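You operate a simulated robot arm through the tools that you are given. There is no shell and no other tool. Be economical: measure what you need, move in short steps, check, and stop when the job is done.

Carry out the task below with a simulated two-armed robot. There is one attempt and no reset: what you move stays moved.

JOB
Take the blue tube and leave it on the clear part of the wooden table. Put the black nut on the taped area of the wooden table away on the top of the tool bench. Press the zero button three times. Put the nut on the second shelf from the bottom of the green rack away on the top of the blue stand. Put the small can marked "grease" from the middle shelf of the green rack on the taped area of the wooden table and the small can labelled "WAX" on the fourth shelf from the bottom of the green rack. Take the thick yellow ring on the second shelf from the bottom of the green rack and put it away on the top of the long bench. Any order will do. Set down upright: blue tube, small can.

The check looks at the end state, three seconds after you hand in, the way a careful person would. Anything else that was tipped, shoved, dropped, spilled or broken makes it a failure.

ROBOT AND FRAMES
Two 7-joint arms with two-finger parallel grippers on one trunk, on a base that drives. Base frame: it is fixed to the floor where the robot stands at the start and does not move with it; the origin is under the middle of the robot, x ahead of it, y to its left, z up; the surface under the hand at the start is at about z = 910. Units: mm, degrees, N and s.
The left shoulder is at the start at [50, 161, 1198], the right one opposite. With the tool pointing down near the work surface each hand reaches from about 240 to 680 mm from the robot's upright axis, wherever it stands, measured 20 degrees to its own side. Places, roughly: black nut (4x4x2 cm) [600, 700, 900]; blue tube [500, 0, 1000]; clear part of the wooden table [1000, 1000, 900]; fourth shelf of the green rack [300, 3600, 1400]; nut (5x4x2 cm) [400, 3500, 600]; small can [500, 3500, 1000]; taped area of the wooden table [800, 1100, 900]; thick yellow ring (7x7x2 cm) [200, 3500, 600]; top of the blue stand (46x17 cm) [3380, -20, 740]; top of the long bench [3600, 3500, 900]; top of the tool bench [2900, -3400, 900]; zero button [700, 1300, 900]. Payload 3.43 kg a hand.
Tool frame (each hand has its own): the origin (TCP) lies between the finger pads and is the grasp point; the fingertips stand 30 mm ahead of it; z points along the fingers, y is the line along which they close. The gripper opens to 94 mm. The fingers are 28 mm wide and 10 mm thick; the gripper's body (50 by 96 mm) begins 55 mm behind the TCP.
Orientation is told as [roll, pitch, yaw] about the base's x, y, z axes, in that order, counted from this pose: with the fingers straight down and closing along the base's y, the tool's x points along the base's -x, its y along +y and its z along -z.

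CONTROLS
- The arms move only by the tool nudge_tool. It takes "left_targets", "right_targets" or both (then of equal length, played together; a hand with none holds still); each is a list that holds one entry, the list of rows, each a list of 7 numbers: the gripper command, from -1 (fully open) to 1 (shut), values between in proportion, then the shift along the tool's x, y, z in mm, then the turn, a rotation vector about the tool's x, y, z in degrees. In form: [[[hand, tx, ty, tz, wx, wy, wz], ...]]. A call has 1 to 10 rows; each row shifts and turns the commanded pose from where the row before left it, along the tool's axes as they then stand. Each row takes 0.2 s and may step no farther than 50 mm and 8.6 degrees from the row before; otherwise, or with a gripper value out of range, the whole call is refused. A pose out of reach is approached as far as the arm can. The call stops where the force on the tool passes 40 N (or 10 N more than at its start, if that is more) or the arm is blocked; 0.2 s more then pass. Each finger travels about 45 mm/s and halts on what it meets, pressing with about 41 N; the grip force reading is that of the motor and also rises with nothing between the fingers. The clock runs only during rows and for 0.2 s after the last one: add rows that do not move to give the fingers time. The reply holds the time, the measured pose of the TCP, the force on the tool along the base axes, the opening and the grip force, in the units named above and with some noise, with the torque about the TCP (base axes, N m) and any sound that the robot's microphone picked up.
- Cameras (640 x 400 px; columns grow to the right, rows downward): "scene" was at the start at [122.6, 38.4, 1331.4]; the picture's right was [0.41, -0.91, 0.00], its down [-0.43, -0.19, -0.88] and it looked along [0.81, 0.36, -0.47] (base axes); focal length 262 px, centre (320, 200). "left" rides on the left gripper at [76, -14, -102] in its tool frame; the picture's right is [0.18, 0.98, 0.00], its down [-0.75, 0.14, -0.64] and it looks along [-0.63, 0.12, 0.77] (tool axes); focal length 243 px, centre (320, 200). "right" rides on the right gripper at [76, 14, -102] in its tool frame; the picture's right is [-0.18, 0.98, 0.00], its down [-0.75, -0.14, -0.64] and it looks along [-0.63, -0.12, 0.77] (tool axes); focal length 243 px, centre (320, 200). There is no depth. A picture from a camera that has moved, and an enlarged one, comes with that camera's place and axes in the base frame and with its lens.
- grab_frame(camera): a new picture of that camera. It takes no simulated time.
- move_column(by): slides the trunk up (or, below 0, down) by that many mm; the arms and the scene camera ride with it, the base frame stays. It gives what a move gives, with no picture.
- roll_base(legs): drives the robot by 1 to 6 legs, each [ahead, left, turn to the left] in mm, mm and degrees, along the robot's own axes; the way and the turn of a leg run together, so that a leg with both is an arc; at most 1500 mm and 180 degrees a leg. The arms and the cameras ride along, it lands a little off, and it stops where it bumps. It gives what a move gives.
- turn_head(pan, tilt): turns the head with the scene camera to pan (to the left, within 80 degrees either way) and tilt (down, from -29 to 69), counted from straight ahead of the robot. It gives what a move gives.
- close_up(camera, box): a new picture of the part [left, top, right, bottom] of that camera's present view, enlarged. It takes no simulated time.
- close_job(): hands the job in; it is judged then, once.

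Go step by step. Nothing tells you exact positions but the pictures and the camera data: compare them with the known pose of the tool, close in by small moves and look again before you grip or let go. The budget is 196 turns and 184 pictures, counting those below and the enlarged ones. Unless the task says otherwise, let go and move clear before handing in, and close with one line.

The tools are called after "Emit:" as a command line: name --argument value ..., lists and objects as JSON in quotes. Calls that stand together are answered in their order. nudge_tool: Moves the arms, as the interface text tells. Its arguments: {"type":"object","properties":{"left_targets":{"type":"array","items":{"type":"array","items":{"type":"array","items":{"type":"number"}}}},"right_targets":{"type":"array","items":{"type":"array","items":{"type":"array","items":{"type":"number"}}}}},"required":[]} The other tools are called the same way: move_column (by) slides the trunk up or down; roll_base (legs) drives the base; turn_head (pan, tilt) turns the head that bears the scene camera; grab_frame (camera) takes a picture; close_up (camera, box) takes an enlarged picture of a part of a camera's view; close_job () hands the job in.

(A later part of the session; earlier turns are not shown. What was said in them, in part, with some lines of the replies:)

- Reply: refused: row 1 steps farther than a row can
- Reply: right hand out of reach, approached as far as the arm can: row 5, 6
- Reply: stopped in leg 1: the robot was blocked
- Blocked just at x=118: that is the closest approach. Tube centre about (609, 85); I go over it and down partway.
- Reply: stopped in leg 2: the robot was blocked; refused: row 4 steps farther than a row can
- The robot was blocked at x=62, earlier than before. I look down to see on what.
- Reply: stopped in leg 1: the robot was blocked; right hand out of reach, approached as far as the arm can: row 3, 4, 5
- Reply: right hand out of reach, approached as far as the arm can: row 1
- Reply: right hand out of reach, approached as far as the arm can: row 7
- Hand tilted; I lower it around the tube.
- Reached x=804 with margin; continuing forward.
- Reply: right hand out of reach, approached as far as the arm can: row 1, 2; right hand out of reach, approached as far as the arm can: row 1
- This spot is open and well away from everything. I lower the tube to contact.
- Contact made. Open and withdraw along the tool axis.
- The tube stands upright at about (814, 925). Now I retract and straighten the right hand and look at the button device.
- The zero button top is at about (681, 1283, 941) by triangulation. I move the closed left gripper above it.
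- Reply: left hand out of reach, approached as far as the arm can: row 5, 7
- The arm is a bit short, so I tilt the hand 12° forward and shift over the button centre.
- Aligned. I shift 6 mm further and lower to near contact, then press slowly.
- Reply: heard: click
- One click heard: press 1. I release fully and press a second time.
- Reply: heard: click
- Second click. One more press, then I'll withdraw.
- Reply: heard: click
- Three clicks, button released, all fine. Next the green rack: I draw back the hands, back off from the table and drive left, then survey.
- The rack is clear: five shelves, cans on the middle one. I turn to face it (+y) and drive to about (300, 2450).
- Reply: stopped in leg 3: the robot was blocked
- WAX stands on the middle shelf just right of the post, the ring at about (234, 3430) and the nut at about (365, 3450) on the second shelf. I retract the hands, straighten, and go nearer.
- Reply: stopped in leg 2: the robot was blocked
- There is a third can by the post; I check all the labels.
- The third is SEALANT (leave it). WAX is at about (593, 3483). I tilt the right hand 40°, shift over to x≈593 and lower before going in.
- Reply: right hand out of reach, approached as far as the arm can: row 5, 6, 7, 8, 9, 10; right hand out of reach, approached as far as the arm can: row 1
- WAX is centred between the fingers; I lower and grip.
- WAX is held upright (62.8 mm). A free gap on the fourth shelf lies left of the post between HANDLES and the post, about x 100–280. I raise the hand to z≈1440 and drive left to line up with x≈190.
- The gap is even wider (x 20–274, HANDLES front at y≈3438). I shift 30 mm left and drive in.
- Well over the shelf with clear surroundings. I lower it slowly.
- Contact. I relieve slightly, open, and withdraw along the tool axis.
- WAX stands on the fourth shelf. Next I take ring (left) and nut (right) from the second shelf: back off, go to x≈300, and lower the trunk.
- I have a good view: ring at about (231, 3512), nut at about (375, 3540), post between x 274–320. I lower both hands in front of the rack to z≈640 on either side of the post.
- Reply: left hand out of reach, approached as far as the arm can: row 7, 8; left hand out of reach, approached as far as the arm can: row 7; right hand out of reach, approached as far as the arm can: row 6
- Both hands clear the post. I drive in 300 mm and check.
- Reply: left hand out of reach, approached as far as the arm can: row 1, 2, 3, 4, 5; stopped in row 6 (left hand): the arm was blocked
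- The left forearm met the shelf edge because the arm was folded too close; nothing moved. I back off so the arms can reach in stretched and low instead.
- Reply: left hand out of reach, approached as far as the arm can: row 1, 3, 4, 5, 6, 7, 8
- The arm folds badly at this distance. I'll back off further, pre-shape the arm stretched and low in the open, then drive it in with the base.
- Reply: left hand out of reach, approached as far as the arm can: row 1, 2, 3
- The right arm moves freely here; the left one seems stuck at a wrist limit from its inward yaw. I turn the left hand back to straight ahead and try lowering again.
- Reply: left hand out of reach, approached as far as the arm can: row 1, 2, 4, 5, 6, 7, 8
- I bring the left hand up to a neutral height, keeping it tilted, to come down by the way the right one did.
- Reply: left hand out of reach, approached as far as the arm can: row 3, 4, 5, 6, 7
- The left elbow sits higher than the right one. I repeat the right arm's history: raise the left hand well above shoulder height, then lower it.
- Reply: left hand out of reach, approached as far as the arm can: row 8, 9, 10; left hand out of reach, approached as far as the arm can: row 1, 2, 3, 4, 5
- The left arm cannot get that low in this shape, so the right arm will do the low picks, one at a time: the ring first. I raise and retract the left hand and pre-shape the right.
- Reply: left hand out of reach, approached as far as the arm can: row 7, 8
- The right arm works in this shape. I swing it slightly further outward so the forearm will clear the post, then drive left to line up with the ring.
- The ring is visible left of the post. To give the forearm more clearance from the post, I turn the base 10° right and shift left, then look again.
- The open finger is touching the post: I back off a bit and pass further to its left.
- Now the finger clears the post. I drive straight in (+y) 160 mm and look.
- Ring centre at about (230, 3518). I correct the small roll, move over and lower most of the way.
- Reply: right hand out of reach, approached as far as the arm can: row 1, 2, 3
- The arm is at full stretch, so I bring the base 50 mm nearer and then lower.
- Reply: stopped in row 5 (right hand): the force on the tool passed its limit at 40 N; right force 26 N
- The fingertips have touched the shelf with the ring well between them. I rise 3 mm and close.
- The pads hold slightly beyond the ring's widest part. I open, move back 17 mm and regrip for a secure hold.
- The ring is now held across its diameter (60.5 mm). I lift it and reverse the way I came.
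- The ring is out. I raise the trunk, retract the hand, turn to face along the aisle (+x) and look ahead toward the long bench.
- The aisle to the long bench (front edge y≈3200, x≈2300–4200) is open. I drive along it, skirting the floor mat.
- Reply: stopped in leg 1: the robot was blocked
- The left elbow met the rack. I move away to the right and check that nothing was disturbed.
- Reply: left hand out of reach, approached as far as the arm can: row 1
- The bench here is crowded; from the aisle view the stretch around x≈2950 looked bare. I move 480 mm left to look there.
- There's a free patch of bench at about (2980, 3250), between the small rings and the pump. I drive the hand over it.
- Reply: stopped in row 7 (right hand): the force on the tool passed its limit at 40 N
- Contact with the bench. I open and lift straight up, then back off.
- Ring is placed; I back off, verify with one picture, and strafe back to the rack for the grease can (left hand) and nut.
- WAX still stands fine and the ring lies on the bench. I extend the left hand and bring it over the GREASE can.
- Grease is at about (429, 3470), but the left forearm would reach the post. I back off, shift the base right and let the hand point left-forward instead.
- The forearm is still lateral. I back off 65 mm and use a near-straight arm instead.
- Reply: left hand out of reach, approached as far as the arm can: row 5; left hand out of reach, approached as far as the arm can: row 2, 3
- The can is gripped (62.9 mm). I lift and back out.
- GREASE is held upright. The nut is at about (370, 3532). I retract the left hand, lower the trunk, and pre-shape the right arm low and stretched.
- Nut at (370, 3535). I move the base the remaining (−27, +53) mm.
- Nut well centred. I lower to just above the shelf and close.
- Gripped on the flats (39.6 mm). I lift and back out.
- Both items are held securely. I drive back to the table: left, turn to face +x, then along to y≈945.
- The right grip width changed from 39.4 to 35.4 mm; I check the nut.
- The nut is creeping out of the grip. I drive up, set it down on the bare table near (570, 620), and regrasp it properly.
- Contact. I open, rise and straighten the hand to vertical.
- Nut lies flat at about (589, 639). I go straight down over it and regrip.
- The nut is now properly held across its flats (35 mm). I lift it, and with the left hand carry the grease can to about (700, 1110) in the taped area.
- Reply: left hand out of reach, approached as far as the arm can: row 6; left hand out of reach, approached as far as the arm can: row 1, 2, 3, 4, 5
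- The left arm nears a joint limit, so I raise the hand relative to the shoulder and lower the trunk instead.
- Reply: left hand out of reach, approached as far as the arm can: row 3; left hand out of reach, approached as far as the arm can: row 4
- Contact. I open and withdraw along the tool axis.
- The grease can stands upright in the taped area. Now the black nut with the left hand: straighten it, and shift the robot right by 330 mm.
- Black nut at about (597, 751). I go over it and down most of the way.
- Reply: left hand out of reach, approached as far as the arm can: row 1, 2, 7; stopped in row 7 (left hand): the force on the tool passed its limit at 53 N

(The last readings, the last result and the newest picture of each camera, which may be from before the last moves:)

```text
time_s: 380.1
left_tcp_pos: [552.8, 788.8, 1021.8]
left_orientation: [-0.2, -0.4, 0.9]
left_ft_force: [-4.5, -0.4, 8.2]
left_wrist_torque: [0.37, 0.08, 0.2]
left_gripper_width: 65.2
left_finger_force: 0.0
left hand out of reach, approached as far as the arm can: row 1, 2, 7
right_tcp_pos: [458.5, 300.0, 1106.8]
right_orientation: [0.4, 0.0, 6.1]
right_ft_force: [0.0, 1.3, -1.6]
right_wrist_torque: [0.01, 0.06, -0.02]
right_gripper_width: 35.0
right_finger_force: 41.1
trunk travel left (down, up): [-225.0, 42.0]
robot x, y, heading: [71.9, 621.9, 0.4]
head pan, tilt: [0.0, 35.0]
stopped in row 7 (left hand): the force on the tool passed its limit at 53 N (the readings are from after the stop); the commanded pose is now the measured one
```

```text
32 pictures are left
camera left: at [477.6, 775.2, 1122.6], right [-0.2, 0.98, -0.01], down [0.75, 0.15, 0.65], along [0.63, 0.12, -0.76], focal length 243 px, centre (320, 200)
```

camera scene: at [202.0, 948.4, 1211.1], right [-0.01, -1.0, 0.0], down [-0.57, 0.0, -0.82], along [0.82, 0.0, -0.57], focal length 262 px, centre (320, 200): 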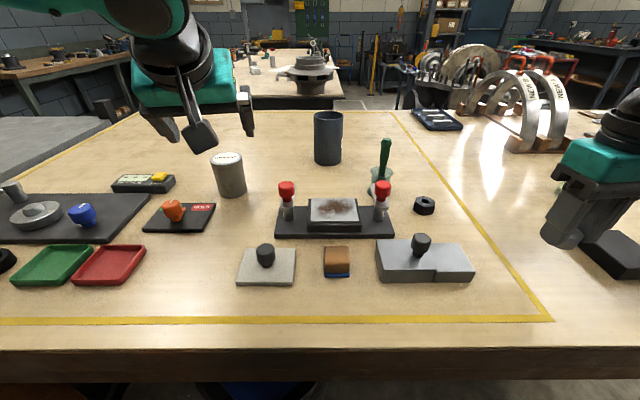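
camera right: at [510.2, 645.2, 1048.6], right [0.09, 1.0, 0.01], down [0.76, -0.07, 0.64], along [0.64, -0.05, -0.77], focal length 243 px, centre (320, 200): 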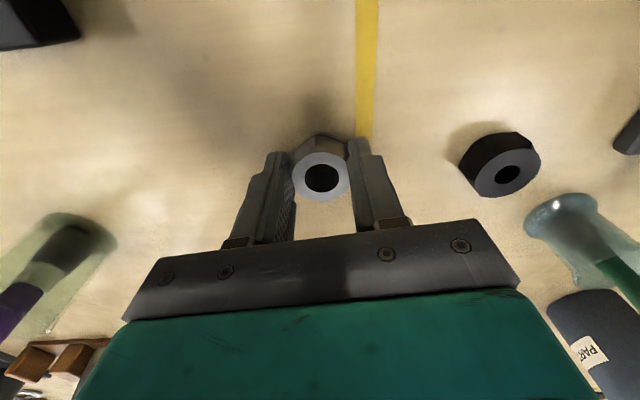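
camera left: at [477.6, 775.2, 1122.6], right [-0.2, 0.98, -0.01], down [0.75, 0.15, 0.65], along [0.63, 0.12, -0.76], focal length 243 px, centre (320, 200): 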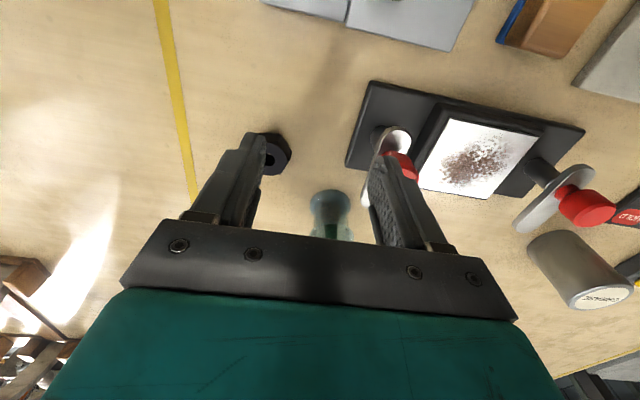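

The hand had fallen short and a finger came down on the clamp's red knob. I raise it at once and inspect the fixture.

Emit:
nudge_tool --left_targets '[[[-0.4, 0, 0, -30, 0, 0, 0], [-0.4, 0, 0, -45, 0, 0, 0], [-0.4, 0, 0, 0, 0, 0, 0]]]'

Emit:
grab_frame --camera "left"

```text
time_s: 380.9
left_tcp_pos: [554.6, 790.9, 1095.3]
left_orientation: [-0.3, -0.5, 0.7]
left_ft_force: [-0.5, 1.1, 0.2]
left_wrist_torque: [-0.01, 0.0, -0.01]
left_gripper_width: 66.0
left_finger_force: 0.0
right_tcp_pos: [457.8, 299.4, 1107.0]
right_orientation: [0.4, 0.0, 6.1]
right_ft_force: [-0.7, 0.4, -1.2]
right_wrist_torque: [0.0, 0.01, -0.01]
right_gripper_width: 35.5
right_finger_force: 41.0
trunk travel left (down, up): [-225.0, 42.0]
robot x, y, heading: [73.8, 620.6, 0.3]
head pan, tilt: [0.0, 35.0]
```

```text
31 pictures are left
camera left: at [479.4, 776.9, 1197.0], right [-0.2, 0.98, 0.0], down [0.75, 0.15, 0.65], along [0.63, 0.12, -0.76], focal length 243 px, centre (320, 200)
```

left: 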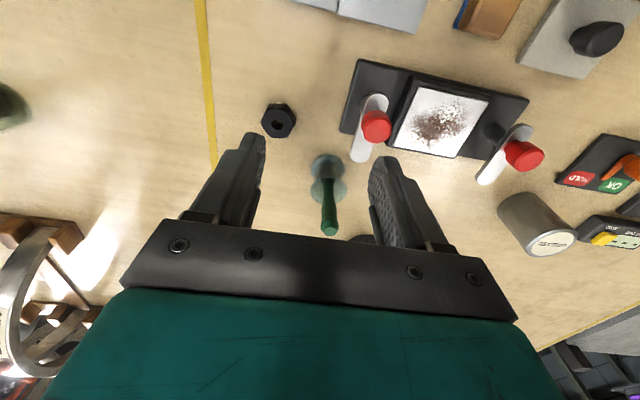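

The fixture looks unmoved. At this lower height I shift over the nut and verify the position before lowering.

Emit:
nudge_tool --left_targets '[[[-0.4, 0, -40, 0, 0, 0, 0], [-0.4, -42, 0, 0, 0, 0, 0], [-0.4, 0, 0, 0, 0, 0, 0]]]'

```text
time_s: 381.7
left_tcp_pos: [568.4, 782.3, 1097.9]
left_orientation: [-0.3, -0.5, 0.9]
left_ft_force: [-0.3, -1.5, 0.6]
left_wrist_torque: [0.01, 0.01, 0.0]
left_gripper_width: 65.9
left_finger_force: 0.2
left hand out of reach, approached as far as the arm can: row 1, 2
right_tcp_pos: [458.7, 299.7, 1107.4]
right_orientation: [0.4, 0.0, 6.1]
right_ft_force: [-0.4, 0.4, -0.6]
right_wrist_torque: [0.02, -0.03, -0.03]
right_gripper_width: 35.0
right_finger_force: 40.7
trunk travel left (down, up): [-225.0, 42.0]
robot x, y, heading: [72.6, 625.8, 0.3]
head pan, tilt: [0.0, 35.0]
```

The arm prefers its own side: I shift the robot 150 mm right and reach out to the left.

Emit:
roll_base --legs '[[0, -150, -0.3]]'

Emit:
nudge_tool --left_targets '[[[-0.4, 0, 40, 0, 0, 0, 0], [-0.4, 0, 40, 0, 0, 0, 0], [-0.4, -29, 35, 0, 0, 0, 0], [-0.4, 0, 0, 0, 0, 0, 0]]]'

Emit:
grab_frame --camera "left"

```text
time_s: 383.6
left_tcp_pos: [569.8, 624.7, 1098.4]
left_orientation: [-0.2, -0.5, 0.3]
left_ft_force: [-1.0, 0.9, -0.4]
left_wrist_torque: [-0.02, -0.01, -0.03]
left_gripper_width: 65.8
left_finger_force: 0.0
right_tcp_pos: [456.3, 143.0, 1107.0]
right_orientation: [0.4, 0.0, 5.5]
right_ft_force: [0.2, 0.5, -1.0]
right_wrist_torque: [-0.01, 0.0, 0.01]
right_gripper_width: 35.3
right_finger_force: 40.6
trunk travel left (down, up): [-225.0, 42.0]
robot x, y, heading: [72.8, 469.4, 0.1]
head pan, tilt: [0.0, 35.0]
```

```text
time_s: 384.6
left_tcp_pos: [599.9, 740.9, 1098.0]
left_orientation: [-0.3, -0.6, 0.3]
left_ft_force: [0.3, -0.2, 0.3]
left_wrist_torque: [0.01, 0.02, -0.02]
left_gripper_width: 65.7
left_finger_force: 0.1
right_tcp_pos: [456.0, 143.0, 1108.0]
right_orientation: [0.4, 0.0, 5.6]
right_ft_force: [0.6, 0.5, -1.9]
right_wrist_torque: [0.0, 0.01, 0.01]
right_gripper_width: 35.2
right_finger_force: 40.4
trunk travel left (down, up): [-225.0, 42.0]
robot x, y, heading: [74.2, 471.0, -0.4]
head pan, tilt: [0.0, 35.0]
```

```text
30 pictures are left
camera left: at [523.8, 728.4, 1199.5], right [-0.19, 0.98, -0.01], down [0.75, 0.15, 0.65], along [0.64, 0.12, -0.76], focal length 243 px, centre (320, 200)
```

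left: 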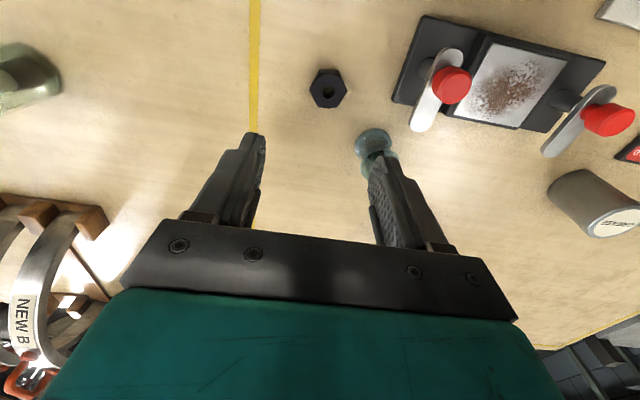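

Now over the nut at (598, 750). I correct 9 mm, lower and grip.

Emit:
nudge_tool --left_targets '[[[-0.4, 1, 9, 0, 0, 0, 0], [-0.4, 0, 0, 45, 0, 0, 0], [-0.4, 0, 0, 45, 0, 0, 0], [-0.4, 0, 0, 40, 0, 0, 0], [-0.4, 0, 0, 20, 0, 0, 0], [-0.4, 0, 0, 0, 0, 0, 0], [1, 0, 0, 0, 0, 0, 0], [1, 0, 0, 0, 0, 0, 0], [1, 0, 0, 0, 0, 0, 0], [1, 0, 0, 0, 0, 0, 0]]]'

Emit:
grab_frame --camera "left"

```text
time_s: 386.9
left_tcp_pos: [598.2, 746.9, 947.1]
left_orientation: [-0.4, -0.5, 0.3]
left_ft_force: [0.4, 0.0, 0.4]
left_wrist_torque: [0.03, -0.01, 0.0]
left_gripper_width: 39.0
left_finger_force: 41.0
right_tcp_pos: [456.6, 142.3, 1106.7]
right_orientation: [0.4, -0.1, 5.5]
right_ft_force: [0.3, 0.2, -1.3]
right_wrist_torque: [0.0, 0.02, -0.02]
right_gripper_width: 34.9
right_finger_force: 41.3
trunk travel left (down, up): [-225.0, 42.0]
robot x, y, heading: [75.5, 468.9, -0.2]
head pan, tilt: [0.0, 35.0]
```

```text
29 pictures are left
camera left: at [522.8, 733.7, 1048.6], right [-0.19, 0.98, -0.01], down [0.75, 0.15, 0.65], along [0.64, 0.12, -0.76], focal length 243 px, centre (320, 200)
```

left: 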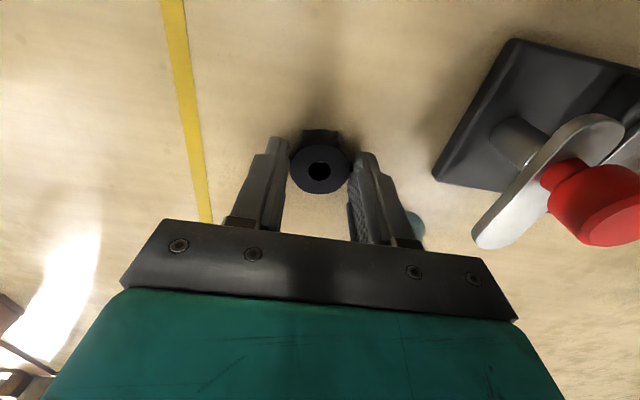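

It's held across corners (39 mm). I open, turn the hand 30° to match the flats, and regrip for a firm hold.

Emit:
nudge_tool --left_targets '[[[-0.4, 0, 0, 0, 0, 0, 0], [-0.4, 0, 0, 0, 0, 0, 0], [-0.4, 0, 0, 0, 0, 0, 7.5], [-0.4, 0, 0, 0, 0, 0, 7.5], [-0.4, 0, 0, 0, 0, 0, 7.5], [-0.4, 0, 0, 0, 0, 0, 7.5], [1, 0, 0, 0, 0, 0, 0], [1, 0, 0, 0, 0, 0, 0], [1, 0, 0, 0, 0, 0, 0], [1, 0, 0, 0, 0, 0, 0]]]'

Emit:
nudge_tool --left_targets '[[[1, 0, 0, -30, 0, 0, 0], [1, 0, 0, -45, 0, 0, 0], [1, 0, 0, -45, 0, 0, 0], [1, 0, 0, -30, 0, 0, 0], [1, 35, 20, 0, 0, 0, 0], [1, 35, 20, 0, 0, 0, 0], [1, 0, 0, 0, 0, 0, 0]]]'

Emit:
grab_frame --camera "left"

```text
time_s: 389.1
left_tcp_pos: [598.2, 747.0, 948.4]
left_orientation: [0.0, -0.7, -29.7]
left_ft_force: [0.8, 0.3, 0.0]
left_wrist_torque: [0.09, -0.04, 0.01]
left_gripper_width: 38.8
left_finger_force: 41.0
right_tcp_pos: [455.6, 142.9, 1107.3]
right_orientation: [0.4, 0.1, 5.5]
right_ft_force: [-0.5, 0.0, -0.3]
right_wrist_torque: [0.02, -0.01, -0.01]
right_gripper_width: 35.4
right_finger_force: 41.4
trunk travel left (down, up): [-225.0, 42.0]
robot x, y, heading: [76.0, 469.2, -0.4]
head pan, tilt: [0.0, 35.0]
```

```text
time_s: 390.6
left_tcp_pos: [557.7, 815.7, 1096.1]
left_orientation: [0.0, -0.6, -29.7]
left_ft_force: [-0.8, -0.2, -2.1]
left_wrist_torque: [0.0, 0.02, 0.0]
left_gripper_width: 38.4
left_finger_force: 41.1
right_tcp_pos: [455.6, 143.1, 1106.6]
right_orientation: [0.4, 0.0, 5.5]
right_ft_force: [-0.6, 0.7, -0.6]
right_wrist_torque: [0.03, -0.01, -0.01]
right_gripper_width: 35.3
right_finger_force: 41.0
trunk travel left (down, up): [-225.0, 42.0]
robot x, y, heading: [73.4, 468.2, 0.2]
head pan, tilt: [0.0, 35.0]
```

```text
28 pictures are left
camera left: at [483.4, 843.2, 1196.8], right [0.33, 0.94, 0.0], down [0.72, -0.25, 0.65], along [0.61, -0.21, -0.76], focal length 243 px, centre (320, 200)
```

left: 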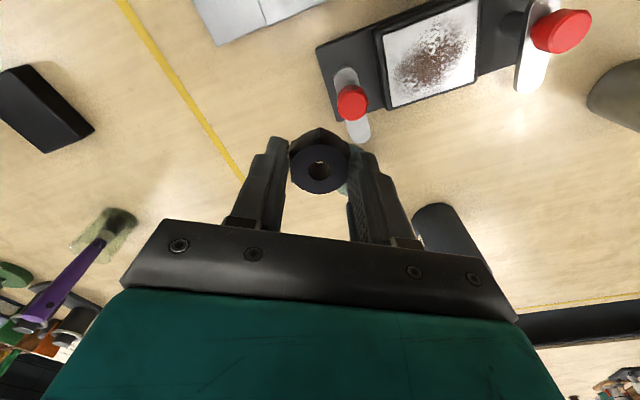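

Both nuts are firmly held. I back off from the table, go around its right end, and look for the blue stand and tool bench.

Emit:
roll_base --legs '[[-350, 0, 0], [0, -1450, 0], [1200, 0, 0]]'

Emit:
turn_head --pan 10 --tilt 12

Emit:
grab_frame --camera "scene"

```text
time_s: 410.8
left_tcp_pos: [1330.4, -550.2, 1094.9]
left_orientation: [0.0, -0.6, -26.0]
left_ft_force: [-0.4, -0.3, -1.6]
left_wrist_torque: [0.01, 0.01, 0.0]
left_gripper_width: 38.7
left_finger_force: 41.4
right_tcp_pos: [1272.4, -1228.9, 1107.0]
right_orientation: [0.4, -0.1, 9.3]
right_ft_force: [0.6, -0.1, -1.2]
right_wrist_torque: [-0.01, 0.04, -0.04]
right_gripper_width: 35.4
right_finger_force: 40.5
trunk travel left (down, up): [-225.0, 42.0]
robot x, y, heading: [872.9, -930.7, 3.7]
head pan, tilt: [0.0, 35.0]
```

```text
time_s: 411.6
left_tcp_pos: [1329.3, -550.2, 1094.8]
left_orientation: [0.0, -0.6, -26.0]
left_ft_force: [-0.7, -0.2, -3.5]
left_wrist_torque: [0.06, 0.02, -0.02]
left_gripper_width: 38.7
left_finger_force: 41.0
right_tcp_pos: [1274.0, -1229.0, 1106.4]
right_orientation: [0.4, 0.0, 9.3]
right_ft_force: [-0.3, 0.1, -1.0]
right_wrist_torque: [-0.01, -0.02, 0.0]
right_gripper_width: 35.4
right_finger_force: 41.0
trunk travel left (down, up): [-225.0, 42.0]
robot x, y, heading: [870.8, -926.5, 3.6]
head pan, tilt: [10.0, 12.0]
```

```text
27 pictures are left
camera scene: at [1001.8, -903.6, 1357.0], right [0.23, -0.97, 0.0], down [-0.2, -0.05, -0.98], along [0.95, 0.23, -0.21], focal length 262 px, centre (320, 200)
```

scene: 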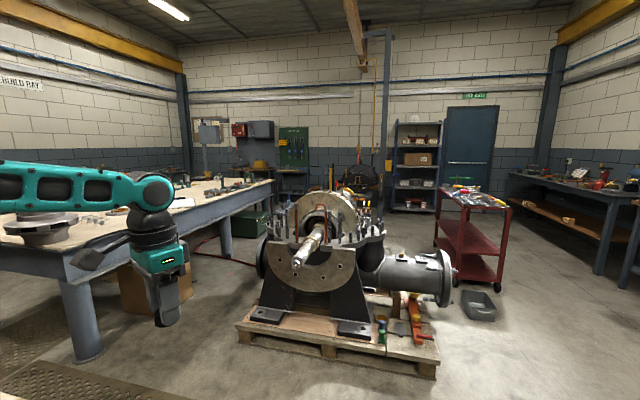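

The pump pallet lies ahead (x≥2420, y −1270…50); the stand should be behind it. I move a bit ahead and look toward the gap between the pump and the second table.

Emit:
roll_base --legs '[[620, 0, -3.6], [0, 350, 0]]'

Emit:
turn_head --pan 30 --tilt 20

Emit:
grab_frame --camera "scene"

```text
time_s: 418.2
left_tcp_pos: [1938.2, -209.0, 1096.0]
left_orientation: [0.0, -0.6, -28.6]
left_ft_force: [-0.2, 1.0, -2.1]
left_wrist_torque: [0.0, 0.0, -0.03]
left_gripper_width: 38.7
left_finger_force: 40.7
right_tcp_pos: [1854.3, -883.4, 1107.7]
right_orientation: [0.4, 0.0, 6.8]
right_ft_force: [-0.2, 0.1, -0.7]
right_wrist_torque: [0.01, -0.03, -0.01]
right_gripper_width: 35.3
right_finger_force: 40.8
trunk travel left (down, up): [-225.0, 42.0]
robot x, y, heading: [1465.6, -565.5, 1.1]
head pan, tilt: [10.0, 12.0]
```

```text
time_s: 419.0
left_tcp_pos: [1940.7, -210.1, 1095.3]
left_orientation: [0.0, -0.6, -28.5]
left_ft_force: [0.9, 0.0, -1.9]
left_wrist_torque: [0.03, 0.02, -0.03]
left_gripper_width: 38.9
left_finger_force: 41.2
right_tcp_pos: [1852.5, -885.6, 1105.8]
right_orientation: [0.4, 0.1, 6.9]
right_ft_force: [0.4, -0.6, -1.4]
right_wrist_torque: [0.02, -0.02, -0.01]
right_gripper_width: 35.2
right_finger_force: 40.8
trunk travel left (down, up): [-225.0, 42.0]
robot x, y, heading: [1468.2, -567.6, 1.1]
head pan, tilt: [30.0, 20.0]
```

```text
26 pictures are left
camera scene: at [1584.5, -517.2, 1344.0], right [0.52, -0.86, 0.0], down [-0.29, -0.18, -0.94], along [0.81, 0.48, -0.34], focal length 262 px, centre (320, 200)
```

scene: 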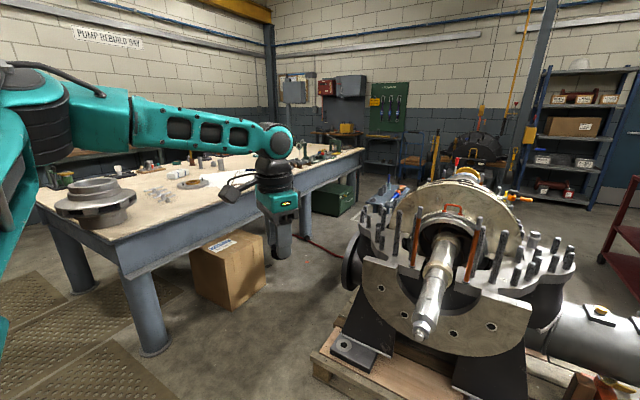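

Emit:
close_up --camera "scene" --box '[330, 130, 490, 230]'

```text
4.00 times, centred on (410, 180) of scene
camera zoom: at [1584.5, -517.2, 1344.0], right [0.52, -0.86, 0.0], down [-0.29, -0.18, -0.94], along [0.81, 0.48, -0.34], focal length 1047 px, centre (-40, 280)
```

zoom: 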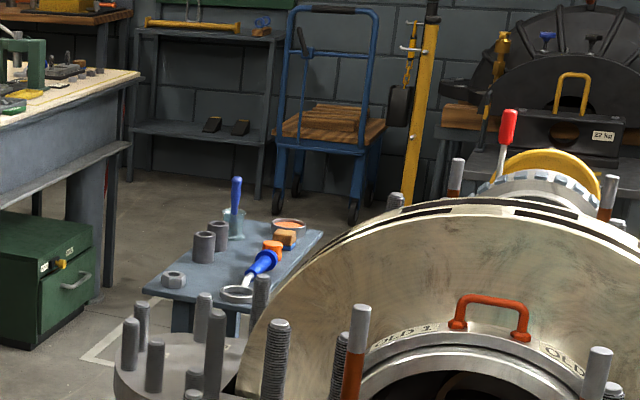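

The blue stand is directly behind the pump (x 3150–3620, y −120…40) with a free spot near (3268, −22). I go into the corridor between the pump pallet and the second table (about y≈285).

Emit:
roll_base --legs '[[330, 0, -1.1], [0, 860, 0], [450, 0, 0]]'

Emit:
turn_head --pan -10 --tilt 30

Emit:
grab_frame --camera "scene"

```text
time_s: 430.9
left_tcp_pos: [2707.2, 629.9, 1095.5]
left_orientation: [0.0, -0.7, -31.5]
left_ft_force: [-0.7, 0.1, -0.4]
left_wrist_torque: [0.0, 0.0, 0.0]
left_gripper_width: 38.7
left_finger_force: 40.7
right_tcp_pos: [2586.0, -39.3, 1107.3]
right_orientation: [0.4, 0.2, 3.9]
right_ft_force: [-0.6, 0.2, -1.6]
right_wrist_torque: [0.01, 0.03, 0.02]
right_gripper_width: 35.2
right_finger_force: 40.7
trunk travel left (down, up): [-225.0, 42.0]
robot x, y, heading: [2212.1, 298.4, -1.9]
head pan, tilt: [30.0, 20.0]
stopped in leg 3: the robot was blocked; the commanded pose is now the measured one
```

```text
time_s: 432.0
left_tcp_pos: [2707.8, 631.0, 1095.3]
left_orientation: [-0.1, -0.5, -31.5]
left_ft_force: [-0.3, -0.3, -2.0]
left_wrist_torque: [0.01, -0.02, -0.02]
left_gripper_width: 38.9
left_finger_force: 40.9
right_tcp_pos: [2586.8, -39.4, 1107.1]
right_orientation: [0.3, 0.1, 3.8]
right_ft_force: [-0.3, 0.5, -0.7]
right_wrist_torque: [-0.02, -0.02, 0.03]
right_gripper_width: 35.4
right_finger_force: 40.8
trunk travel left (down, up): [-225.0, 42.0]
robot x, y, heading: [2216.6, 298.5, -1.8]
head pan, tilt: [-10.0, 30.0]
```

```text
24 pictures are left
camera scene: at [2343.5, 279.1, 1328.0], right [-0.21, -0.98, 0.0], down [-0.49, 0.1, -0.87], along [0.85, -0.18, -0.5], focal length 262 px, centre (320, 200)
```

scene: 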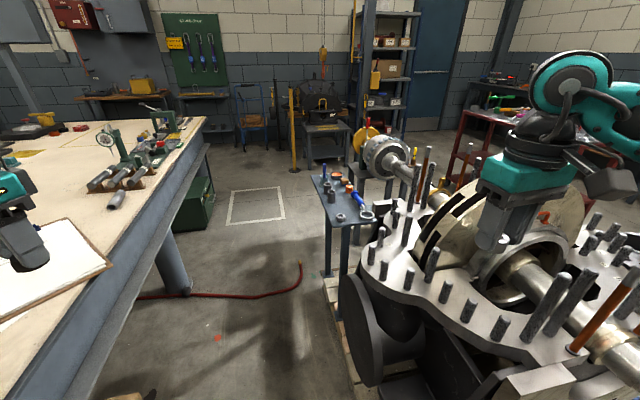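

I see the stand clearly beyond the pump. The base touched the pallet corner; I pull the right hand inward over the corridor, shift 55 mm left, and go on.

Emit:
nudge_tool --right_targets '[[[1, 0, 45, -15, 0, 0, 0], [1, 0, 45, -15, 0, 0, 0], [1, 0, 45, -15, 0, 0, 0], [1, 0, 45, -15, 0, 0, 0], [1, 0, 0, 0, 0, 0, 0]]]'

Emit:
roll_base --legs '[[-30, 0, 1.8], [0, 60, 0], [300, 0, 0], [250, 0, 0]]'

Emit:
grab_frame --camera "scene"

```text
time_s: 433.2
left_tcp_pos: [2707.7, 630.6, 1095.0]
left_orientation: [0.1, -0.5, -31.5]
left_ft_force: [-0.4, -0.6, -1.4]
left_wrist_torque: [0.0, -0.02, 0.0]
left_gripper_width: 39.0
left_finger_force: 40.6
right_tcp_pos: [2572.3, 137.0, 1168.8]
right_orientation: [0.4, 0.1, 3.7]
right_ft_force: [0.3, -0.3, -0.5]
right_wrist_torque: [-0.02, -0.02, 0.0]
right_gripper_width: 35.3
right_finger_force: 40.8
trunk travel left (down, up): [-225.0, 42.0]
robot x, y, heading: [2214.2, 301.0, -2.3]
head pan, tilt: [-10.0, 30.0]
```

```text
time_s: 437.9
left_tcp_pos: [3219.1, 714.0, 1095.7]
left_orientation: [0.0, -0.6, -29.3]
left_ft_force: [-0.4, -0.3, -1.7]
left_wrist_torque: [-0.01, 0.02, -0.05]
left_gripper_width: 38.8
left_finger_force: 40.9
right_tcp_pos: [3103.4, 216.7, 1167.7]
right_orientation: [0.4, 0.2, 6.0]
right_ft_force: [-0.4, 0.2, -1.7]
right_wrist_torque: [-0.01, 0.01, 0.0]
right_gripper_width: 35.4
right_finger_force: 41.1
trunk travel left (down, up): [-225.0, 42.0]
robot x, y, heading: [2739.8, 366.0, 0.3]
head pan, tilt: [-10.0, 30.0]
```

```text
23 pictures are left
camera scene: at [2868.9, 349.5, 1327.8], right [-0.17, -0.99, 0.0], down [-0.49, 0.08, -0.87], along [0.85, -0.15, -0.5], focal length 262 px, centre (320, 200)
```

scene: 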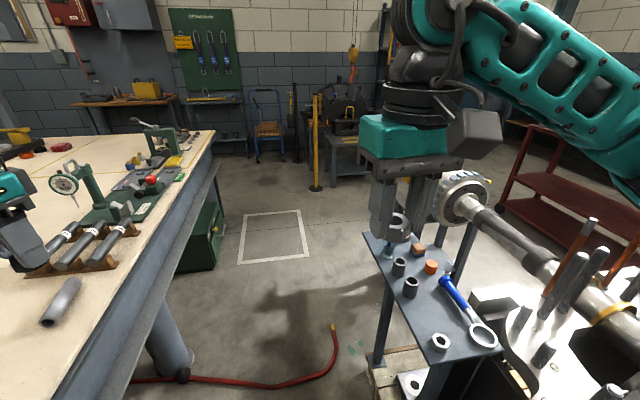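

Free spot on the stand at about (3250, −20), between the old nut, the bushings and the magnifier. I raise the left hand, move the right one over the spot, then lower the trunk.

Emit:
nudge_tool --left_targets '[[[1, 0, 0, -45, 0, 0, 0], [1, 0, 0, -45, 0, 0, 0], [1, 0, 0, -45, 0, 0, 0], [1, 0, 0, -45, 0, 0, 0], [1, 0, 0, -25, 0, 0, 0], [1, 0, 0, 0, 0, 0, 0], [1, 0, 0, 0, 0, 0, 0]]]' --right_targets '[[[1, -20.2, -42, 0, 0, 0, 0], [1, -20.2, -42, 0, 0, 0, 0], [1, -20.2, -42, 0, 0, 0, 0], [1, -20.2, -42, 0, 0, 0, 0], [1, -20.2, -42, 0, 0, 0, 0], [1, -20.2, -42, 0, 0, 0, 0], [1, 0, 0, 0, 0, 0, 0]]]'

Emit:
move_column --by -150

Emit:
grab_frame --camera "right"

```text
time_s: 439.5
left_tcp_pos: [3216.2, 715.2, 1303.1]
left_orientation: [0.0, -0.6, -29.3]
left_ft_force: [-0.9, 0.2, -1.1]
left_wrist_torque: [0.01, 0.01, 0.03]
left_gripper_width: 39.0
left_finger_force: 41.4
right_tcp_pos: [3248.9, -20.4, 1162.7]
right_orientation: [0.3, 0.0, 5.9]
right_ft_force: [0.7, 0.1, -1.0]
right_wrist_torque: [-0.01, 0.01, 0.0]
right_gripper_width: 35.5
right_finger_force: 40.9
trunk travel left (down, up): [-225.0, 42.0]
robot x, y, heading: [2738.9, 363.8, 0.3]
head pan, tilt: [-10.0, 30.0]
```

```text
time_s: 441.3
left_tcp_pos: [3216.7, 714.7, 1153.5]
left_orientation: [0.0, -0.6, -29.4]
left_ft_force: [-0.5, 0.2, -1.0]
left_wrist_torque: [-0.02, -0.01, -0.02]
left_gripper_width: 38.8
left_finger_force: 41.8
right_tcp_pos: [3248.6, -19.0, 1012.3]
right_orientation: [0.4, 0.0, 6.1]
right_ft_force: [0.2, -0.8, -1.4]
right_wrist_torque: [0.01, 0.01, 0.0]
right_gripper_width: 35.1
right_finger_force: 41.0
trunk travel left (down, up): [-75.0, 192.0]
robot x, y, heading: [2737.4, 365.7, 0.5]
head pan, tilt: [-10.0, 30.0]
```

```text
22 pictures are left
camera right: at [3172.9, -14.9, 1114.7], right [0.08, 1.0, 0.01], down [0.77, -0.07, 0.64], along [0.64, -0.05, -0.77], focal length 243 px, centre (320, 200)
```

right: 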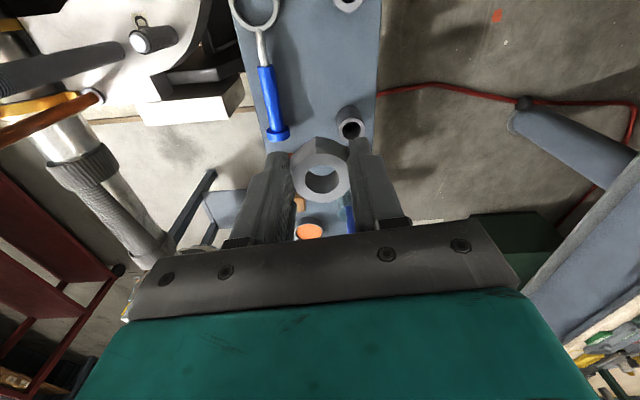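

The landing spot is clear below the nut. I lower.

Emit:
nudge_tool --right_targets '[[[1, 0, 0, 45, 0, 0, 0], [1, 0, 0, 45, 0, 0, 0], [1, 0, 0, 45, 0, 0, 0], [1, 0, 0, 45, 0, 0, 0], [1, 0, 0, 20, 0, 0, 0], [1, 0, 0, 0, 0, 0, 0]]]'

Emit:
grab_frame --camera "right"

```text
time_s: 442.7
left_tcp_pos: [3216.3, 715.0, 1152.7]
left_orientation: [0.0, -0.6, -29.4]
left_ft_force: [-0.4, 0.5, -1.3]
left_wrist_torque: [0.0, 0.0, -0.01]
left_gripper_width: 38.9
left_finger_force: 41.7
right_tcp_pos: [3249.6, -17.2, 810.9]
right_orientation: [0.4, 0.1, 6.0]
right_ft_force: [0.5, -0.3, -1.3]
right_wrist_torque: [0.02, 0.02, -0.01]
right_gripper_width: 35.3
right_finger_force: 41.5
trunk travel left (down, up): [-75.0, 192.0]
robot x, y, heading: [2739.7, 365.0, 0.3]
head pan, tilt: [-10.0, 30.0]
```

```text
21 pictures are left
camera right: at [3173.7, -11.6, 914.6], right [0.08, 1.0, 0.01], down [0.77, -0.07, 0.64], along [0.64, -0.05, -0.77], focal length 243 px, centre (320, 200)
```

right: 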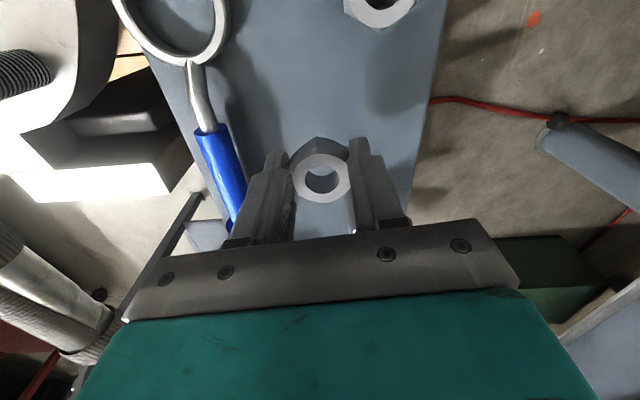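

Emit:
nudge_tool --right_targets '[[[1, 0, 0, 25, 0, 0, 0], [1, 0, 0, 3, 0, 0, 0], [1, 0, 0, 3, 0, 0, 0], [1, 0, 0, 2, 0, 0, 0], [1, 0, 0, 2, 0, 0, 0], [1, 0, 0, 2, 0, 0, 0], [1, 0, 0, 0, 0, 0, 0]]]'

```text
time_s: 444.3
left_tcp_pos: [3216.1, 715.8, 1153.6]
left_orientation: [0.0, -0.6, -29.2]
left_ft_force: [0.6, 0.3, -1.0]
left_wrist_torque: [0.0, 0.0, -0.03]
left_gripper_width: 38.9
left_finger_force: 40.7
right_tcp_pos: [3249.6, -19.9, 776.6]
right_orientation: [0.3, 0.0, 6.0]
right_ft_force: [-0.9, -0.5, 9.2]
right_wrist_torque: [-0.18, -0.01, -0.04]
right_gripper_width: 35.4
right_finger_force: 41.2
trunk travel left (down, up): [-75.0, 192.0]
robot x, y, heading: [2738.5, 361.4, -0.0]
head pan, tilt: [-10.0, 30.0]
```

Contact on the stand. I open just enough and lift straight up.

Emit:
nudge_tool --right_targets '[[[-0.3, 0, 0, 0, 0, 0, 0], [-0.3, 0, 0, 0, 0, 0, 0], [-0.3, 0, 0, -20, 0, 0, 0], [-0.3, 0, 0, -45, 0, 0, 0], [-0.3, 0, 0, -45, 0, 0, 0], [-0.3, 0, 0, -45, 0, 0, 0], [-0.3, 0, 0, -45, 0, 0, 0], [-0.3, 0, 0, 0, 0, 0, 0]]]'

Emit:
grab_frame --camera "right"

```text
time_s: 446.1
left_tcp_pos: [3215.8, 714.4, 1152.7]
left_orientation: [0.0, -0.6, -29.2]
left_ft_force: [-0.5, 0.3, -1.7]
left_wrist_torque: [0.01, 0.0, 0.0]
left_gripper_width: 38.8
left_finger_force: 41.0
right_tcp_pos: [3248.2, -19.9, 973.1]
right_orientation: [0.4, 0.1, 6.0]
right_ft_force: [0.8, -0.2, 0.4]
right_wrist_torque: [0.0, 0.01, 0.02]
right_gripper_width: 61.1
right_finger_force: 0.1
trunk travel left (down, up): [-75.0, 192.0]
robot x, y, heading: [2740.9, 362.7, 0.1]
head pan, tilt: [-10.0, 30.0]
```

```text
20 pictures are left
camera right: at [3171.5, -15.0, 1075.5], right [0.08, 1.0, 0.01], down [0.77, -0.07, 0.64], along [0.64, -0.05, -0.77], focal length 243 px, centre (320, 200)
```

right: 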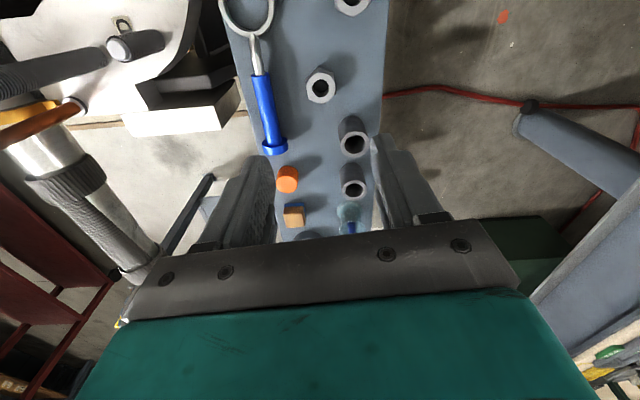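

The nut sits on the stand. I retract the right hand, leave the corridor the same way, and drive toward the tool bench at the right wall.

Emit:
nudge_tool --right_targets '[[[-0.3, 20.2, 42, -10, 0, 0, 0], [-0.3, 20.2, 42, -10, 0, 0, 0], [-0.3, 20.2, 42, -10, 0, 0, 0], [-0.3, 20.2, 42, -10, 0, 0, 0], [-0.3, 20.2, 42, -10, 0, 0, 0], [-0.3, 20.2, 42, 0, 0, 0, 0]]]'

Emit:
move_column --by 150

Emit:
roll_base --legs '[[-520, 0, 0], [-420, 0, 0], [0, -1000, 0], [0, -1400, 0], [0, 0, -90]]'

Emit:
turn_head --pan 30 --tilt 15

Emit:
grab_frame --camera "scene"

```text
time_s: 447.5
left_tcp_pos: [3215.8, 715.2, 1152.6]
left_orientation: [-0.1, -0.7, -29.3]
left_ft_force: [-0.4, 0.1, -1.6]
left_wrist_torque: [0.0, 0.05, 0.0]
left_gripper_width: 38.6
left_finger_force: 40.9
right_tcp_pos: [3100.6, 218.4, 1024.7]
right_orientation: [0.3, 0.1, 6.1]
right_ft_force: [0.4, -0.7, -0.4]
right_wrist_torque: [-0.01, -0.03, 0.01]
right_gripper_width: 61.1
right_finger_force: 0.0
trunk travel left (down, up): [-75.0, 192.0]
robot x, y, heading: [2741.0, 366.6, 0.2]
head pan, tilt: [-10.0, 30.0]
```

```text
time_s: 449.2
left_tcp_pos: [3217.3, 716.1, 1303.2]
left_orientation: [0.0, -0.6, -29.3]
left_ft_force: [-0.3, 0.9, -1.8]
left_wrist_torque: [0.01, 0.01, 0.0]
left_gripper_width: 38.8
left_finger_force: 41.3
right_tcp_pos: [3101.8, 216.9, 1175.6]
right_orientation: [0.3, 0.1, 6.1]
right_ft_force: [0.4, 0.0, 0.1]
right_wrist_torque: [0.0, -0.01, 0.01]
right_gripper_width: 61.0
right_finger_force: 0.0
trunk travel left (down, up): [-225.0, 42.0]
robot x, y, heading: [2740.0, 366.0, 0.1]
head pan, tilt: [-10.0, 30.0]
```

```text
time_s: 479.2
left_tcp_pos: [2208.7, -2525.4, 1302.6]
left_orientation: [0.0, -0.6, -117.8]
left_ft_force: [-0.4, -0.5, -1.8]
left_wrist_torque: [-0.02, 0.01, 0.02]
left_gripper_width: 38.6
left_finger_force: 41.0
right_tcp_pos: [1707.2, -2423.7, 1176.6]
right_orientation: [0.4, 0.2, -82.6]
right_ft_force: [-0.2, 0.7, 0.9]
right_wrist_torque: [-0.01, -0.04, 0.01]
right_gripper_width: 60.9
right_finger_force: 0.1
trunk travel left (down, up): [-225.0, 42.0]
robot x, y, heading: [1845.8, -2056.6, -88.2]
head pan, tilt: [-10.0, 30.0]
```

```text
time_s: 480.2
left_tcp_pos: [2209.0, -2524.9, 1303.4]
left_orientation: [0.0, -0.6, -117.9]
left_ft_force: [0.0, 0.1, -1.5]
left_wrist_torque: [0.0, -0.01, -0.02]
left_gripper_width: 38.8
left_finger_force: 41.0
right_tcp_pos: [1708.3, -2422.5, 1174.8]
right_orientation: [0.4, 0.0, -82.6]
right_ft_force: [0.5, -0.6, 1.0]
right_wrist_torque: [0.02, -0.01, 0.0]
right_gripper_width: 61.3
right_finger_force: 0.1
trunk travel left (down, up): [-225.0, 42.0]
robot x, y, heading: [1844.4, -2060.2, -88.5]
head pan, tilt: [30.0, 15.0]
```

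```text
19 pictures are left
camera scene: at [1894.7, -2175.7, 1352.1], right [-0.85, -0.52, 0.0], down [-0.14, 0.22, -0.97], along [0.51, -0.82, -0.26], focal length 262 px, centre (320, 200)
```

scene: 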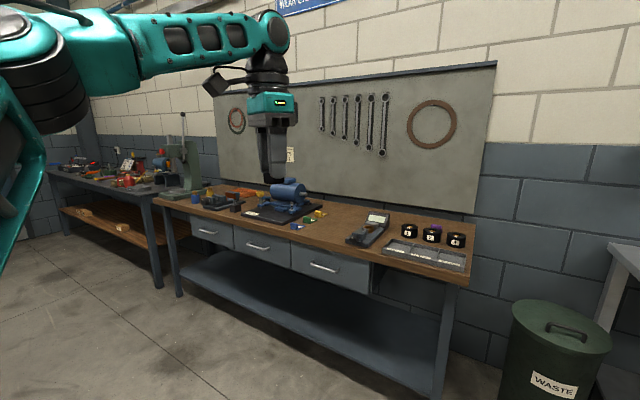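

The tool bench (front y≈−3010) has bare top around (2465, −3115), between the gauge block and small parts. I drive the left hand above it.

Emit:
roll_base --legs '[[0, 250, -1.5], [560, 0, 0]]'

Emit:
grab_frame --camera "left"

```text
time_s: 485.8
left_tcp_pos: [2450.4, -3082.3, 1302.7]
left_orientation: [0.0, -0.6, -119.1]
left_ft_force: [0.3, -0.2, -2.4]
left_wrist_torque: [0.01, 0.02, 0.02]
left_gripper_width: 38.8
left_finger_force: 41.2
right_tcp_pos: [1952.8, -2969.3, 1176.2]
right_orientation: [0.5, 0.0, -83.7]
right_ft_force: [0.9, -0.2, -0.4]
right_wrist_torque: [0.03, -0.03, -0.02]
right_gripper_width: 61.0
right_finger_force: 0.1
trunk travel left (down, up): [-225.0, 42.0]
robot x, y, heading: [2098.4, -2602.6, -89.8]
head pan, tilt: [30.0, 15.0]
```

```text
18 pictures are left
camera left: at [2477.3, -3006.3, 1403.9], right [0.95, -0.32, 0.0], down [-0.24, -0.72, 0.65], along [-0.21, -0.62, -0.76], focal length 243 px, centre (320, 200)
```

left: 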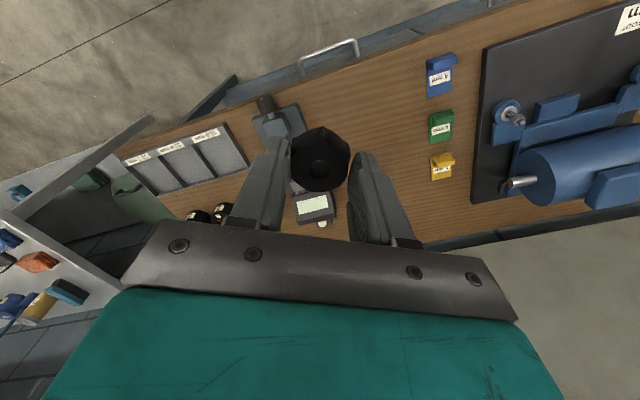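

Landing point shifts to about (2522, −3188), bare wood midway between the gauge and the coloured blocks. I drive there and lower.

Emit:
roll_base --legs '[[106, 72, 0]]'

Emit:
nudge_tool --left_targets '[[[1, 0, 0, 45, 0, 0, 0], [1, 0, 0, 45, 0, 0, 0], [1, 0, 0, 45, 0, 0, 0], [1, 0, 0, 45, 0, 0, 0], [1, 0, 0, 45, 0, 0, 0], [1, 0, 0, 45, 0, 0, 0], [1, 0, 0, 0, 0, 0, 0]]]'

Emit:
grab_frame --camera "left"

```text
time_s: 487.1
left_tcp_pos: [2527.2, -3188.8, 1304.0]
left_orientation: [0.0, -0.6, -119.1]
left_ft_force: [-0.8, -0.1, -1.6]
left_wrist_torque: [0.04, -0.04, -0.01]
left_gripper_width: 38.6
left_finger_force: 40.7
right_tcp_pos: [2027.3, -3075.6, 1175.8]
right_orientation: [0.2, 0.1, -83.7]
right_ft_force: [0.1, -0.5, 0.3]
right_wrist_torque: [-0.01, -0.02, 0.01]
right_gripper_width: 60.9
right_finger_force: 0.0
trunk travel left (down, up): [-225.0, 42.0]
robot x, y, heading: [2173.9, -2709.6, -89.3]
head pan, tilt: [30.0, 15.0]
```

```text
time_s: 488.7
left_tcp_pos: [2525.0, -3190.5, 1031.7]
left_orientation: [-0.1, -0.6, -119.0]
left_ft_force: [0.6, 0.6, -1.0]
left_wrist_torque: [-0.02, 0.01, -0.01]
left_gripper_width: 38.9
left_finger_force: 41.4
right_tcp_pos: [2028.2, -3074.2, 1176.0]
right_orientation: [0.5, -0.1, -83.8]
right_ft_force: [-0.9, 0.2, 0.5]
right_wrist_torque: [0.0, 0.05, -0.04]
right_gripper_width: 61.2
right_finger_force: 0.1
trunk travel left (down, up): [-225.0, 42.0]
robot x, y, heading: [2171.7, -2711.4, -89.2]
head pan, tilt: [30.0, 15.0]
```

```text
17 pictures are left
camera left: at [2551.0, -3114.6, 1133.0], right [0.95, -0.32, 0.0], down [-0.24, -0.72, 0.65], along [-0.21, -0.62, -0.76], focal length 243 px, centre (320, 200)
```

left: 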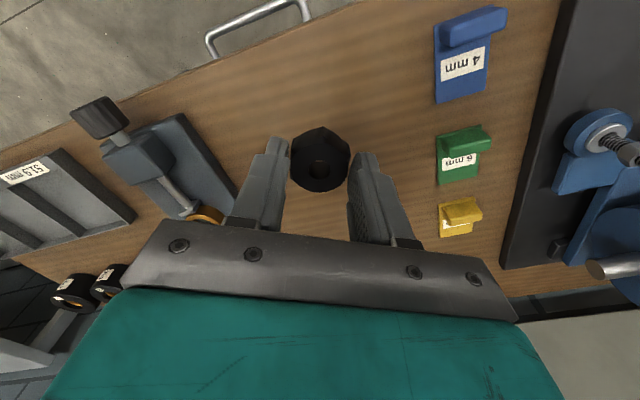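

Emit:
nudge_tool --left_targets '[[[1, 0, 0, 40, 0, 0, 0], [1, 0, 0, 40, 0, 0, 0], [1, 0, 0, 3, 0, 0, 0], [1, 0, 0, 3, 0, 0, 0], [1, 0, 0, 3, 0, 0, 0], [1, 0, 0, 3, 0, 0, 0], [1, 0, 0, 3, 0, 0, 0], [1, 0, 0, 0, 0, 0, 0]]]'

Emit:
grab_frame --camera "left"

```text
time_s: 490.5
left_tcp_pos: [2523.3, -3191.3, 938.3]
left_orientation: [0.0, -0.6, -119.2]
left_ft_force: [0.0, -1.0, -1.9]
left_wrist_torque: [0.0, 0.02, 0.0]
left_gripper_width: 38.7
left_finger_force: 41.1
right_tcp_pos: [2027.9, -3075.6, 1175.4]
right_orientation: [0.5, 0.1, -83.8]
right_ft_force: [0.2, 0.3, 0.3]
right_wrist_torque: [0.0, -0.01, 0.03]
right_gripper_width: 60.7
right_finger_force: 0.1
trunk travel left (down, up): [-225.0, 42.0]
robot x, y, heading: [2170.5, -2712.8, -89.4]
head pan, tilt: [30.0, 15.0]
```

```text
16 pictures are left
camera left: at [2549.6, -3116.1, 1039.0], right [0.95, -0.32, 0.0], down [-0.24, -0.72, 0.65], along [-0.21, -0.62, -0.76], focal length 243 px, centre (320, 200)
```

left: 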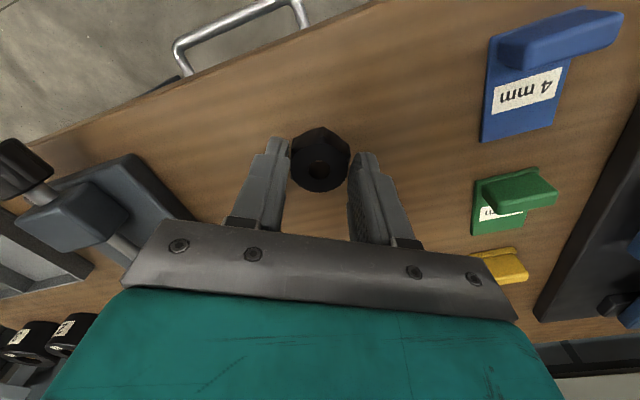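

Not yet touching; I continue in small steps.

Emit:
nudge_tool --left_targets '[[[1, 0, 0, 3, 0, 0, 0], [1, 0, 0, 3, 0, 0, 0], [1, 0, 0, 3, 0, 0, 0], [1, 0, 0, 3, 0, 0, 0], [1, 0, 0, 3, 0, 0, 0], [1, 0, 0, 3, 0, 0, 0], [1, 0, 0, 0, 0, 0, 0]]]'

```text
time_s: 492.1
left_tcp_pos: [2523.8, -3188.8, 919.8]
left_orientation: [0.0, -0.6, -119.0]
left_ft_force: [0.1, -0.1, -1.6]
left_wrist_torque: [-0.03, -0.02, 0.0]
left_gripper_width: 39.0
left_finger_force: 41.0
right_tcp_pos: [2028.1, -3075.3, 1174.7]
right_orientation: [0.5, 0.2, -83.8]
right_ft_force: [0.4, 0.5, -0.7]
right_wrist_torque: [0.05, -0.01, 0.03]
right_gripper_width: 61.1
right_finger_force: 0.1
trunk travel left (down, up): [-225.0, 42.0]
robot x, y, heading: [2174.4, -2711.5, -89.5]
head pan, tilt: [30.0, 15.0]
```

Emit:
nudge_tool --left_targets '[[[1, 0, 0, 3, 0, 0, 0], [1, 0, 0, 3, 0, 0, 0], [1, 0, 0, 2, 0, 0, 0], [1, 0, 0, 2, 0, 0, 0], [1, 0, 0, 2, 0, 0, 0], [1, 0, 0, 2, 0, 0, 0], [1, 0, 0, 2, 0, 0, 0], [1, 0, 0, 0, 0, 0, 0]]]'

Emit:
grab_frame --camera "left"

```text
time_s: 493.9
left_tcp_pos: [2523.5, -3190.4, 903.2]
left_orientation: [0.0, -0.6, -119.1]
left_ft_force: [0.5, 0.2, -1.8]
left_wrist_torque: [-0.01, 0.02, 0.0]
left_gripper_width: 38.8
left_finger_force: 40.7
right_tcp_pos: [2027.9, -3075.5, 1175.0]
right_orientation: [0.4, 0.1, -83.8]
right_ft_force: [-0.5, 0.3, -0.3]
right_wrist_torque: [0.0, -0.02, 0.04]
right_gripper_width: 61.0
right_finger_force: 0.0
trunk travel left (down, up): [-225.0, 42.0]
robot x, y, heading: [2171.9, -2712.0, -89.4]
head pan, tilt: [30.0, 15.0]
```

```text
15 pictures are left
camera left: at [2550.3, -3115.2, 1005.0], right [0.95, -0.32, 0.0], down [-0.24, -0.72, 0.65], along [-0.21, -0.62, -0.76], focal length 243 px, centre (320, 200)
```

left: 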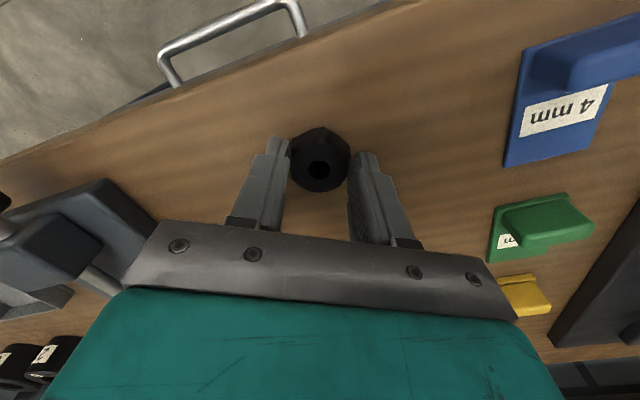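

Emit:
nudge_tool --left_targets '[[[1, 0, 0, 2, 0, 0, 0], [1, 0, 0, 2, 0, 0, 0], [1, 0, 0, 2, 0, 0, 0], [1, 0, 0, 1.5, 0, 0, 0], [1, 0, 0, 1.5, 0, 0, 0], [1, 0, 0, 1.5, 0, 0, 0], [1, 0, 0, 0, 0, 0, 0]]]'

```text
time_s: 495.5
left_tcp_pos: [2523.6, -3192.6, 898.3]
left_orientation: [0.3, -1.0, -119.1]
left_ft_force: [2.2, -1.6, 28.8]
left_wrist_torque: [-0.22, 0.07, 0.16]
left_gripper_width: 38.7
left_finger_force: 40.4
right_tcp_pos: [2025.7, -3073.3, 1177.6]
right_orientation: [0.4, -0.1, -83.7]
right_ft_force: [0.1, 0.9, 0.2]
right_wrist_torque: [-0.01, 0.02, -0.02]
right_gripper_width: 60.9
right_finger_force: 0.0
trunk travel left (down, up): [-225.0, 42.0]
robot x, y, heading: [2172.8, -2715.5, -89.5]
head pan, tilt: [30.0, 15.0]
```

Contact with the bench. I relieve, open and rise clear.

Emit:
nudge_tool --left_targets '[[[1, 0, 0, -3, 0, 0, 0], [-0.4, 0, 0, 0, 0, 0, 0], [-0.4, 0, 0, 0, 0, 0, 0], [-0.4, 0, 0, -25, 0, 0, 0], [-0.4, 0, 0, -45, 0, 0, 0], [-0.4, 0, 0, -45, 0, 0, 0], [-0.4, 0, 0, -45, 0, 0, 0], [-0.4, 0, 0, -45, 0, 0, 0], [-0.4, 0, 0, 0, 0, 0, 0]]]'

Emit:
grab_frame --camera "left"

```text
time_s: 497.5
left_tcp_pos: [2522.5, -3186.9, 1102.6]
left_orientation: [-0.1, -0.6, -119.1]
left_ft_force: [0.4, -0.3, -0.5]
left_wrist_torque: [0.0, -0.02, -0.01]
left_gripper_width: 65.5
left_finger_force: 0.0
right_tcp_pos: [2027.9, -3074.5, 1176.3]
right_orientation: [0.4, 0.1, -83.8]
right_ft_force: [0.1, -0.1, 0.6]
right_wrist_torque: [0.0, 0.0, 0.02]
right_gripper_width: 61.2
right_finger_force: 0.1
trunk travel left (down, up): [-225.0, 42.0]
robot x, y, heading: [2170.1, -2713.8, -89.4]
head pan, tilt: [30.0, 15.0]
```

```text
14 pictures are left
camera left: at [2548.5, -3111.8, 1203.4], right [0.95, -0.32, 0.0], down [-0.24, -0.72, 0.65], along [-0.21, -0.62, -0.76], focal length 243 px, centre (320, 200)
```

left: 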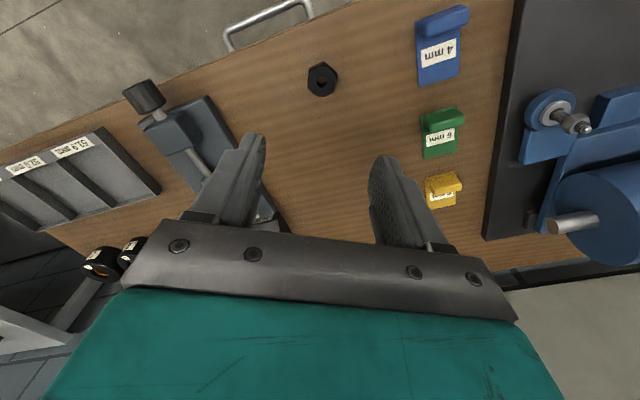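

The black nut lies on the tool bench top. I back away clear of the bench and hand in.

Emit:
roll_base --legs '[[-300, 0, 0]]'

Emit:
close_job

```text
time_s: 499.6
left_tcp_pos: [2520.0, -2890.9, 1101.8]
left_orientation: [0.1, -0.6, -118.8]
left_ft_force: [-0.4, 0.0, 0.5]
left_wrist_torque: [-0.03, -0.01, 0.01]
left_gripper_width: 66.0
left_finger_force: 0.0
right_tcp_pos: [2025.8, -2779.1, 1176.3]
right_orientation: [0.4, 0.0, -83.6]
right_ft_force: [-0.5, -0.1, 0.8]
right_wrist_torque: [-0.03, 0.03, -0.03]
right_gripper_width: 61.0
right_finger_force: 0.1
trunk travel left (down, up): [-225.0, 42.0]
robot x, y, heading: [2169.8, -2416.6, -89.2]
head pan, tilt: [30.0, 15.0]
```

```text
The job is handed in.
```

All six parts of the job are done and handed in, with two doubts: the blue tube stands upright at about (814, 925), inside the yellow tape and short of the given (1000, 1000), and my left hand once pressed on a clamp's red knob with more than 50 N, though the fixture looked unmoved afterwards.
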